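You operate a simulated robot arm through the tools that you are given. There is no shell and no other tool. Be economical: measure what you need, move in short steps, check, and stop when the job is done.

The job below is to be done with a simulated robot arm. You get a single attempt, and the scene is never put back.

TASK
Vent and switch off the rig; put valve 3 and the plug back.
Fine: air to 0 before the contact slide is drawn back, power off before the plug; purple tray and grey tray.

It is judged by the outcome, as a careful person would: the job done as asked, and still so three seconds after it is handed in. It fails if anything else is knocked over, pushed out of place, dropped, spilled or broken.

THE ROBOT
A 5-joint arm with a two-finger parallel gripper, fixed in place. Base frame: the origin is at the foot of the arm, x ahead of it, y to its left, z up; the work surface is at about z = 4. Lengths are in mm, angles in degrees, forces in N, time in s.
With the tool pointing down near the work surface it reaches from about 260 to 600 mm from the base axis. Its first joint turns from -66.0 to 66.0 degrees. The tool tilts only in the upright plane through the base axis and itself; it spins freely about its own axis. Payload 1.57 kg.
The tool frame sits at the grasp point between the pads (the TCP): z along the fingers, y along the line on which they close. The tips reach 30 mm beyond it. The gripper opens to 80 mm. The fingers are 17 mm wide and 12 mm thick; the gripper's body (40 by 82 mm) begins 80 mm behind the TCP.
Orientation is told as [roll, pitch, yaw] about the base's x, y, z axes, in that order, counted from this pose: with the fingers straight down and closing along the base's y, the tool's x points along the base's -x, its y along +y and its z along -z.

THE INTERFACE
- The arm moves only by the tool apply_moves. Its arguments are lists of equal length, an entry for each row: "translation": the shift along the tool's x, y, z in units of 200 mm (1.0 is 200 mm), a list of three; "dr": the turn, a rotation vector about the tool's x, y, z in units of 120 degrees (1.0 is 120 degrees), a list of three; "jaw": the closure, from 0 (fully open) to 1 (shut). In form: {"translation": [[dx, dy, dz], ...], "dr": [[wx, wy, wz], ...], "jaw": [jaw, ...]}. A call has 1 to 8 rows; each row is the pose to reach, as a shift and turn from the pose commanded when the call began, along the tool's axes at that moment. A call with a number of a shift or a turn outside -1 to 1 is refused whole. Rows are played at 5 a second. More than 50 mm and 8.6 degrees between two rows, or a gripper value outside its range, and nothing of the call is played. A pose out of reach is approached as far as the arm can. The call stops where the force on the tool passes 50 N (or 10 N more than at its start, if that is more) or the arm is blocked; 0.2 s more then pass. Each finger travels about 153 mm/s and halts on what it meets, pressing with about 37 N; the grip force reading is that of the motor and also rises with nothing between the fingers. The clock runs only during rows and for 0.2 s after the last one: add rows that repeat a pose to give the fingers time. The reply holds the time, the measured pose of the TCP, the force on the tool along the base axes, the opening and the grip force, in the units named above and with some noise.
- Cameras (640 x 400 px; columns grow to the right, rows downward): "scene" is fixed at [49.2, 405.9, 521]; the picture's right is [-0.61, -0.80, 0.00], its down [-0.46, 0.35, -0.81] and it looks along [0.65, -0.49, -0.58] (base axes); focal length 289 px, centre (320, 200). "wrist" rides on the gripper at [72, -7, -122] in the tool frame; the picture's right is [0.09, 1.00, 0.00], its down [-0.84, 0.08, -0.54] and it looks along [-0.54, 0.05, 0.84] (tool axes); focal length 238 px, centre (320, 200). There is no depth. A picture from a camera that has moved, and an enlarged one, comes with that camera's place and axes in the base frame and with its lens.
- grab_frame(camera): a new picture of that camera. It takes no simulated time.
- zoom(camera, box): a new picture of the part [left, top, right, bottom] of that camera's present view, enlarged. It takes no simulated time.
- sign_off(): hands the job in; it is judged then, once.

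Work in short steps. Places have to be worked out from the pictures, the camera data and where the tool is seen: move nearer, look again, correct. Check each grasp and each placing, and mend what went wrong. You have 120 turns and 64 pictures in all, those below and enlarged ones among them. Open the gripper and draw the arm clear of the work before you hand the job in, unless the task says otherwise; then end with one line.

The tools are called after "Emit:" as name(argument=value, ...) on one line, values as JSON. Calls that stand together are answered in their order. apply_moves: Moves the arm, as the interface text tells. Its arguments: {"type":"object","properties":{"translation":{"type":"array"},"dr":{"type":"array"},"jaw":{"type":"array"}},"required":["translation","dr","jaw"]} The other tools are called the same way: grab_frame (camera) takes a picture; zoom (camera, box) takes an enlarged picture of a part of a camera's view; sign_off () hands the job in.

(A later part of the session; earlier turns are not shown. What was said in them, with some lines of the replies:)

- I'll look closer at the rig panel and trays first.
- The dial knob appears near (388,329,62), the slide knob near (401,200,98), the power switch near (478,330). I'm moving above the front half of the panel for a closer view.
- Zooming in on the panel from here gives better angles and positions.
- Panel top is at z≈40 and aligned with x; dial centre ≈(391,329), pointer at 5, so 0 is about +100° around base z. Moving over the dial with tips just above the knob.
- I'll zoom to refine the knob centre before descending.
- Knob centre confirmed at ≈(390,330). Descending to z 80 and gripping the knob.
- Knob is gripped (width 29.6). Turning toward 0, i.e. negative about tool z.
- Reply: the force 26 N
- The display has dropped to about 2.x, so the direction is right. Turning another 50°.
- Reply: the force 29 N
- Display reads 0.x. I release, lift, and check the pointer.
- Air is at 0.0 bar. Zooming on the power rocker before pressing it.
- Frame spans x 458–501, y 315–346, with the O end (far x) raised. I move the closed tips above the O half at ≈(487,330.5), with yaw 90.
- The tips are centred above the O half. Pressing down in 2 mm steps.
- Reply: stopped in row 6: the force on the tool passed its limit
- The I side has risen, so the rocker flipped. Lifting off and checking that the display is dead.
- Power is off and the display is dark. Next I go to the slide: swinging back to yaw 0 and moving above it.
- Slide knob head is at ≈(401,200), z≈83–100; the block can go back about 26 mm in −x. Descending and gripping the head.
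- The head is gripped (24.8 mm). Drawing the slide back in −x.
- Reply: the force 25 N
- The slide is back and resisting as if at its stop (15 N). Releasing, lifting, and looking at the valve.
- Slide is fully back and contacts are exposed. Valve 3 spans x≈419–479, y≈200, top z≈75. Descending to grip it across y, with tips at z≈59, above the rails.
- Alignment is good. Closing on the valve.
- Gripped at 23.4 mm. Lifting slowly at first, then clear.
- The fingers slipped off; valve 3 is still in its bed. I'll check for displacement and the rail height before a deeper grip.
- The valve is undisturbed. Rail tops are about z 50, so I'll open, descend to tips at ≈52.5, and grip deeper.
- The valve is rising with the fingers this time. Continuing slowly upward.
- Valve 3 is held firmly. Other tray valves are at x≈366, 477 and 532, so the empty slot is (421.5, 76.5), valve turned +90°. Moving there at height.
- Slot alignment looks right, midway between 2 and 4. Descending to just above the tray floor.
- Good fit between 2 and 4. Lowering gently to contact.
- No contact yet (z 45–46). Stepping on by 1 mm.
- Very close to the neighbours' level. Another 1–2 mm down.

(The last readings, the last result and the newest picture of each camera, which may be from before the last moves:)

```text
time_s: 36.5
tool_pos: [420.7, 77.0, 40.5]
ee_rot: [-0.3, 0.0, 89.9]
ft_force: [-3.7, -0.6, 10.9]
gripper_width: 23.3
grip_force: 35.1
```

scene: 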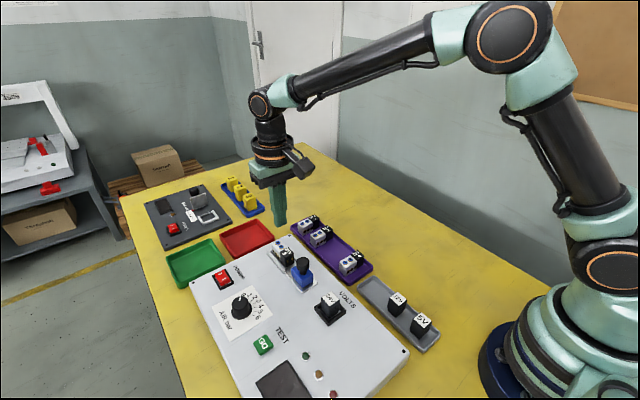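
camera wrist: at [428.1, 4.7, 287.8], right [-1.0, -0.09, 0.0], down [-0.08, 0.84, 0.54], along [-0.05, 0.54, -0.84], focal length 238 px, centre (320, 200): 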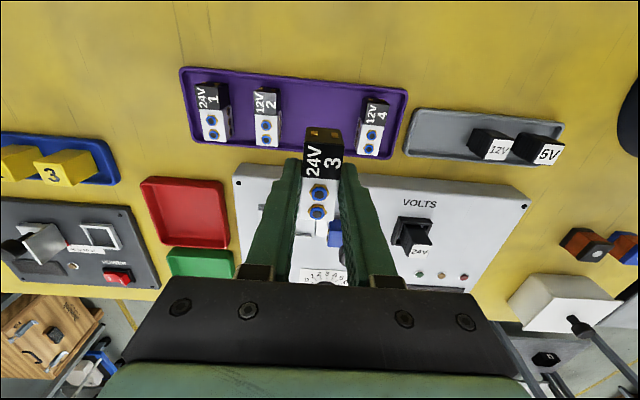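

Contact: about 11 N upward at z 40.5. Opening to about 40 mm only (to clear the neighbours), then lifting.

Emit:
apply_moves(translation=[[0, 0, 0], [0, 0, 0], [0, 0, 0], [0, 0, -0.1], [0, 0, -0.3], [0, 0, -0.5], [0, 0, -0.6], [0, 0, -0.6]], dr=[[0, 0, 0], [0, 0, 0], [0, 0, 0], [0, 0, 0], [0, 0, 0], [0, 0, 0], [0, 0, 0], [0, 0, 0]], jaw=[0.55, 0.5, 0.5, 0.5, 0.5, 0.5, 0.5, 0.5])

Emit:
zoom(camera="scene", box=[280, 195, 450, 360])

```text
time_s: 38.3
tool_pos: [420.5, 75.7, 163.1]
ee_rot: [-0.2, 0.1, 89.8]
ft_force: [0.5, -0.6, 0.2]
gripper_width: 40.0
grip_force: 0.2
```

```text
2.42 times, centred on (365, 278) of scene
camera zoom: at [49.2, 405.9, 521.0], right [-0.61, -0.8, 0.0], down [-0.46, 0.35, -0.81], along [0.65, -0.49, -0.58], focal length 701 px, centre (211, 12)
```

zoom: 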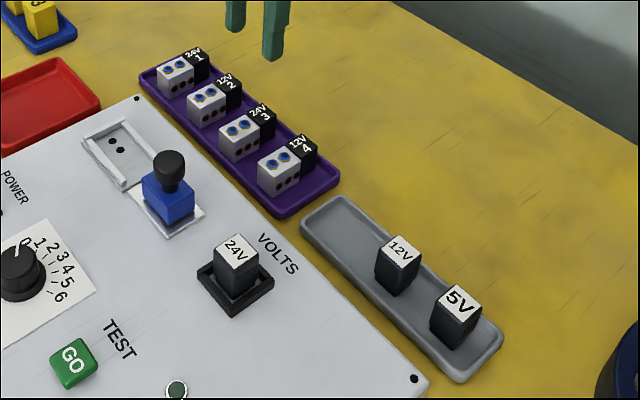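

Valve 3 sits properly in the purple tray between 2 and 4. Now moving above the 24V plug near (292,198) to measure it and the grey-tray slot.

Emit:
apply_moves(translation=[[-0.12, 0.13, -0.05], [-0.24, 0.26, -0.1], [-0.36, 0.39, -0.1], [-0.48, 0.52, -0.1], [-0.61, 0.65, -0.1], [-0.61, 0.65, -0.1]], dr=[[0, 0, 0], [0, 0, 0], [0, 0, 0], [0, 0, 0], [0, 0, 0], [0, 0, 0]], jaw=[0.2, 0.0, 0, 0, 0, 0])

Emit:
grab_frame(camera="wrist")

Emit:
zoom(camera="wrist", box=[230, 60, 410, 200])

Emit:
zoom(camera="scene", box=[300, 260, 450, 360])

```text
time_s: 39.7
tool_pos: [290.0, 202.1, 180.6]
ee_rot: [-0.2, -0.1, 90.0]
ft_force: [0.1, 0.1, 0.0]
gripper_width: 80.1
grip_force: 0.1
```

```text
22 pictures are left
camera wrist: at [296.6, 127.4, 303.0], right [-1.0, -0.09, 0.0], down [-0.08, 0.84, 0.54], along [-0.05, 0.54, -0.84], focal length 238 px, centre (320, 200)
```

wrist: 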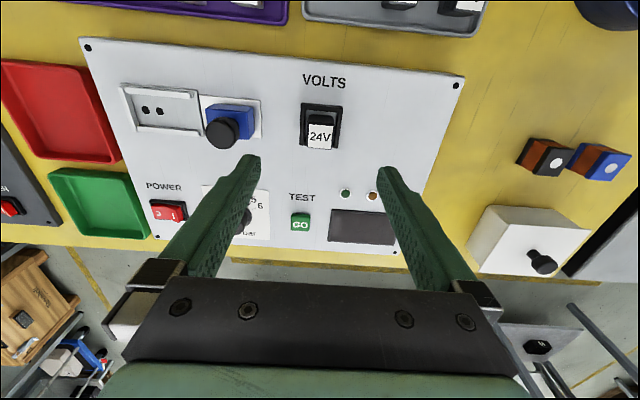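

```text
2.86 times, centred on (320, 130) of wrist
camera zoom: at [296.6, 127.4, 303.0], right [-1.0, -0.09, 0.0], down [-0.08, 0.84, 0.54], along [-0.05, 0.54, -0.84], focal length 681 px, centre (320, 400)
```

zoom: 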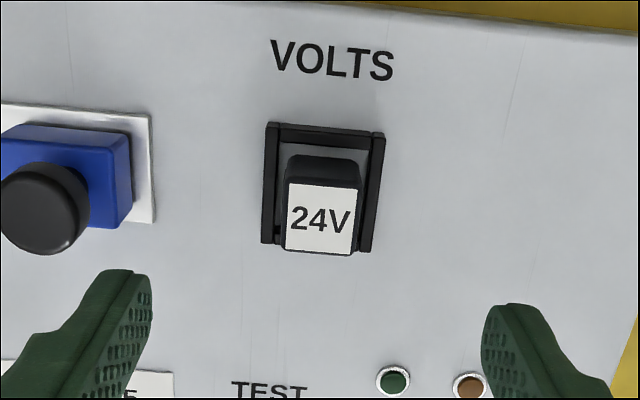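

```text
4.00 times, centred on (375, 310) of scene
camera zoom: at [49.2, 405.9, 521.0], right [-0.61, -0.8, 0.0], down [-0.46, 0.35, -0.81], along [0.65, -0.49, -0.58], focal length 1157 px, centre (100, -240)
```

zoom: 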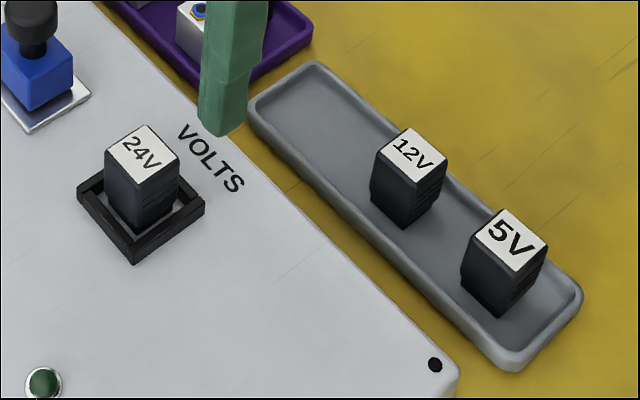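

Plug top is ≈(291,199.5,80), about 24 mm wide. Descending with tips to z≈54, gripping along x, and lifting slowly.

Emit:
apply_moves(translation=[[0.01, -0.005, 0.2], [0.01, -0.005, 0.4], [0.01, -0.005, 0.483], [0.01, -0.005, 0.483], [0.01, -0.005, 0.483], [0.01, -0.005, 0.483], [0.01, -0.005, 0.483]], dr=[[0, 0, 0], [0, 0, 0], [0, 0, 0], [0, 0, 0], [0, 0, 0], [0, 0, 0], [0, 0, 0]], jaw=[0, 0, 0, 0, 1, 1, 1])

Emit:
apply_moves(translation=[[0, 0, -0.01], [0, 0, -0.02], [0, 0, -0.03], [0, 0, -0.045], [0, 0, -0.06]], dr=[[0, 0, 0], [0, 0, 0], [0, 0, 0], [0, 0, 0], [0, 0, 0]], jaw=[1, 1, 1, 1, 1])

Emit:
zoom(camera="scene", box=[280, 240, 440, 360])

```text
time_s: 41.3
tool_pos: [290.8, 197.2, 85.4]
ee_rot: [-0.2, 0.0, 89.8]
ft_force: [0.7, -0.3, 0.2]
gripper_width: 24.9
grip_force: 36.3
```

```text
time_s: 42.5
tool_pos: [291.6, 196.2, 95.6]
ee_rot: [-0.1, -0.1, 89.8]
ft_force: [-0.1, -0.2, 0.2]
gripper_width: 24.7
grip_force: 36.2
```

```text
3.33 times, centred on (360, 300) of scene
camera zoom: at [49.2, 405.9, 521.0], right [-0.61, -0.8, 0.0], down [-0.46, 0.35, -0.81], along [0.65, -0.49, -0.58], focal length 964 px, centre (187, -133)
```

zoom: 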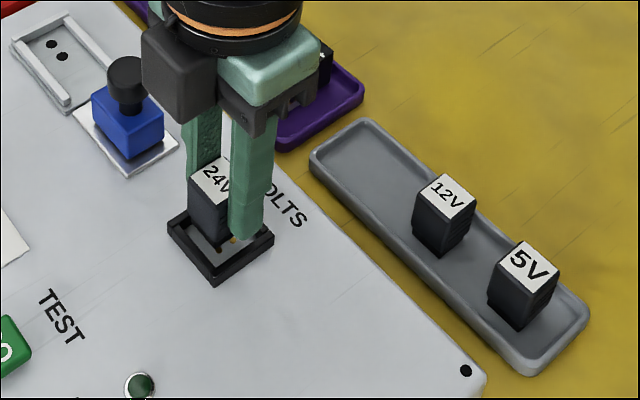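

The plug is out with its pins visible. Grey tray neighbours are at x≈232 and 174, y≈80. I'll set 24V down at x≈281, leaving finger room to the end wall, so I lift and carry it over.

Emit:
apply_moves(translation=[[0, 0, -0.1], [0, 0, -0.25], [0.15, 0.015, -0.3], [0.3, 0.03, -0.3], [0.45, 0.045, -0.3], [0.55, 0.05, -0.3], [0.59, 0.05, -0.3], [0.59, 0.05, -0.3]], dr=[[0, 0, 0], [0, 0, 0], [0, 0, 0], [0, 0, 0], [0, 0, 0], [0, 0, 0], [0, 0, 0], [0, 0, 0]], jaw=[1, 1, 1, 1, 1, 1, 1, 1])

Emit:
zoom(camera="scene", box=[280, 200, 460, 360])

Emit:
grab_frame(camera="wrist")

```text
time_s: 44.3
tool_pos: [281.7, 78.7, 155.6]
ee_rot: [-0.1, 0.0, 90.0]
ft_force: [0.0, 0.3, -0.2]
gripper_width: 24.8
grip_force: 36.3
```

```text
2.50 times, centred on (370, 280) of scene
camera zoom: at [49.2, 405.9, 521.0], right [-0.61, -0.8, 0.0], down [-0.46, 0.35, -0.81], along [0.65, -0.49, -0.58], focal length 723 px, centre (195, 0)
```

zoom: 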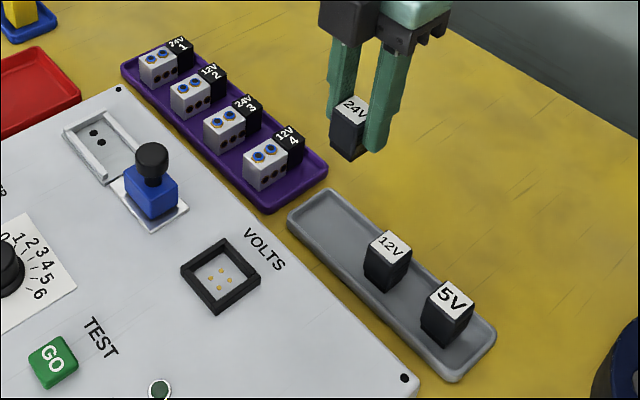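

```text
17 pictures are left
camera wrist: at [288.0, 7.0, 278.9], right [-1.0, -0.09, 0.0], down [-0.08, 0.84, 0.54], along [-0.05, 0.54, -0.84], focal length 238 px, centre (320, 200)
```

wrist: 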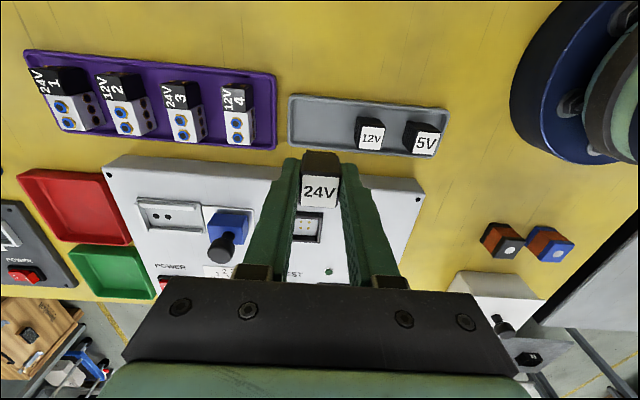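

Correct lane; I shift 2 mm in −y to centre it, then descend above the tray floor.

Emit:
apply_moves(translation=[[0.01, 0, 0.15], [0.01, 0, 0.3], [0.01, 0, 0.42], [0.01, 0, 0.48], [0.01, 0, 0.5], [0.01, 0, 0.5]], dr=[[0, 0, 0], [0, 0, 0], [0, 0, 0], [0, 0, 0], [0, 0, 0], [0, 0, 0]], jaw=[1, 1, 1, 1, 1, 1])

Emit:
zoom(camera="scene", box=[330, 240, 450, 360])

```text
time_s: 45.7
tool_pos: [282.3, 77.3, 54.4]
ee_rot: [-0.2, 0.0, 89.9]
ft_force: [0.4, -0.3, -0.3]
gripper_width: 24.7
grip_force: 36.4
```

```text
3.33 times, centred on (390, 300) of scene
camera zoom: at [49.2, 405.9, 521.0], right [-0.61, -0.8, 0.0], down [-0.46, 0.35, -0.81], along [0.65, -0.49, -0.58], focal length 964 px, centre (87, -133)
```

zoom: 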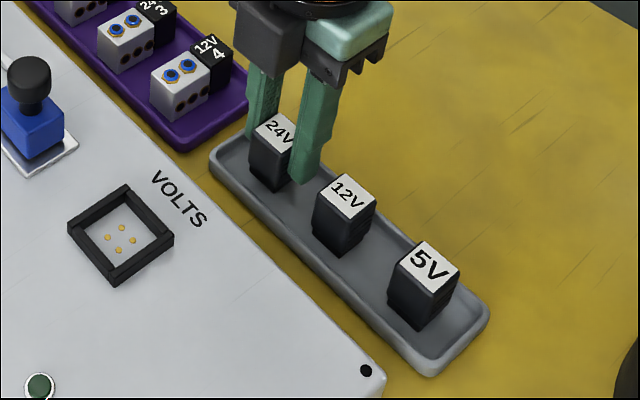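

Well inside the tray. Stepping down to contact.

Emit:
apply_moves(translation=[[0, 0, 0.01], [0, 0, 0.02], [0, 0, 0.02]], dr=[[0, 0, 0], [0, 0, 0], [0, 0, 0]], jaw=[1, 1, 1])

Emit:
apply_moves(translation=[[0, 0, 0.005], [0, 0, 0.01], [0, 0, 0.01]], dr=[[0, 0, 0], [0, 0, 0], [0, 0, 0]], jaw=[1, 1, 1])

```text
time_s: 46.5
tool_pos: [282.5, 79.1, 52.2]
ee_rot: [-0.1, 0.0, 89.8]
ft_force: [0.2, -0.2, -0.5]
gripper_width: 24.8
grip_force: 36.9
```

```text
time_s: 47.3
tool_pos: [282.5, 77.9, 48.7]
ee_rot: [-0.3, -0.1, 89.9]
ft_force: [-0.3, -0.4, -0.4]
gripper_width: 24.8
grip_force: 36.5
```

No contact yet at ≈49.5; continuing in 2 mm steps and watching force.

Emit:
apply_moves(translation=[[0, 0, 0.005], [0, 0, 0.01], [0, 0, 0.01]], dr=[[0, 0, 0], [0, 0, 0], [0, 0, 0]], jaw=[1, 1, 1])

Emit:
zoom(camera="scene", box=[340, 250, 420, 330])

```text
time_s: 48.1
tool_pos: [281.9, 77.3, 47.2]
ee_rot: [-0.2, -0.1, 89.8]
ft_force: [-7.2, 3.8, 26.7]
gripper_width: 24.7
grip_force: 36.3
```

```text
5.00 times, centred on (380, 290) of scene
camera zoom: at [49.2, 405.9, 521.0], right [-0.61, -0.8, 0.0], down [-0.46, 0.35, -0.81], along [0.65, -0.49, -0.58], focal length 1446 px, centre (20, -250)
```

zoom: 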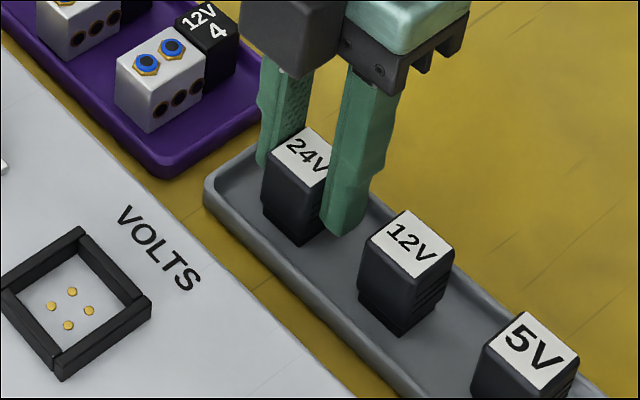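

The plug is on the tray floor (27 N). Easing up slightly, opening only to ~33 mm, and lifting straight up.

Emit:
apply_moves(translation=[[0, 0, -0.004], [0, 0, -0.004], [0, 0, -0.004], [0, 0, -0.05], [0, 0, -0.2], [0, 0, -0.4], [0, 0, -0.6], [0, 0, -0.7]], dr=[[0, 0, 0], [0, 0, 0], [0, 0, 0], [0, 0, 0], [0, 0, 0], [0, 0, 0], [0, 0, 0], [0, 0, 0]], jaw=[1, 0.59, 0.59, 0.59, 0.59, 0.59, 0.59, 0.59])

Emit:
zoom(camera="scene", box=[180, 195, 460, 400])

```text
time_s: 49.9
tool_pos: [281.4, 76.0, 189.6]
ee_rot: [-0.1, 0.0, 89.9]
ft_force: [-1.2, 0.3, 0.0]
gripper_width: 32.7
grip_force: 0.0
```

```text
1.95 times, centred on (320, 298) of scene
camera zoom: at [49.2, 405.9, 521.0], right [-0.61, -0.8, 0.0], down [-0.46, 0.35, -0.81], along [0.65, -0.49, -0.58], focal length 564 px, centre (320, 10)
```

zoom: 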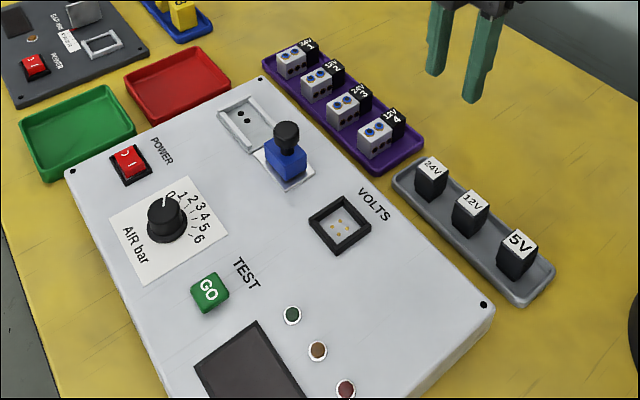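

Everything is in place: dial at 0, switch off, slide back, valve 3 and the 24V plug in their trays. Raising the arm clear with the gripper open.

Emit:
apply_moves(translation=[[0, 0, -0.2], [0, -0.1, -0.4], [0, -0.3, -0.6], [0, -0.5, -0.7], [0, -0.5, -0.7], [0, -0.5, -0.7]], dr=[[0, 0, 0], [0, 0, 0], [0, 0, 0], [0, 0, 0], [0, 0, 0], [0, 0, 0]], jaw=[0.4, 0, 0, 0, 0, 0])

Emit:
zoom(camera="scene", box=[280, 200, 460, 360])

Emit:
zoom(camera="scene", box=[190, 235, 310, 330])

```text
refused: row 3 steps farther than a row can; nothing moved
```

```text
2.50 times, centred on (370, 280) of scene
camera zoom: at [49.2, 405.9, 521.0], right [-0.61, -0.8, 0.0], down [-0.46, 0.35, -0.81], along [0.65, -0.49, -0.58], focal length 723 px, centre (195, 0)
```

zoom: 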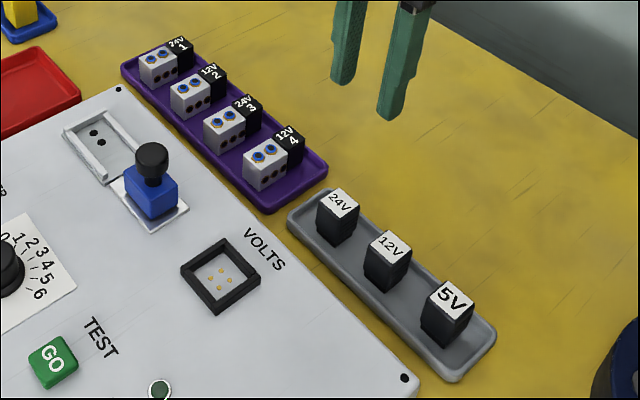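

```text
4.21 times, centred on (250, 282) of scene
camera zoom: at [49.2, 405.9, 521.0], right [-0.61, -0.8, 0.0], down [-0.46, 0.35, -0.81], along [0.65, -0.49, -0.58], focal length 1218 px, centre (615, -147)
```

zoom: 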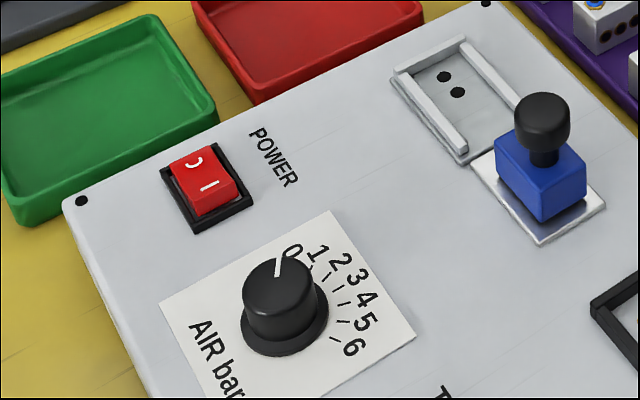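

The states all check out; that retreat was refused only for step size, so I repeat it in smaller steps.

Emit:
apply_moves(translation=[[0, 0, -0.15], [0, 0, -0.3], [0, -0.1, -0.4], [0, -0.25, -0.5], [0, -0.4, -0.55], [0, -0.4, -0.55]], dr=[[0, 0, 0], [0, 0, 0], [0, 0, 0], [0, 0, 0], [0, 0, 0], [0, 0, 0]], jaw=[0.4, 0, 0, 0, 0, 0])

```text
time_s: 51.3
tool_pos: [363.0, 75.5, 298.8]
ee_rot: [-0.1, 0.0, 89.9]
ft_force: [-0.6, -0.2, 0.3]
gripper_width: 80.0
grip_force: 0.1
```

The arm is clear with the gripper open, so I'm handing the job in.

Emit:
sign_off()

```text
The job is handed in.
```

The rig is vented and switched off: air read 0.0 bar before the power went off and the slide was drawn back, valve 3 is in the purple tray, and the 24V plug is in the grey tray.
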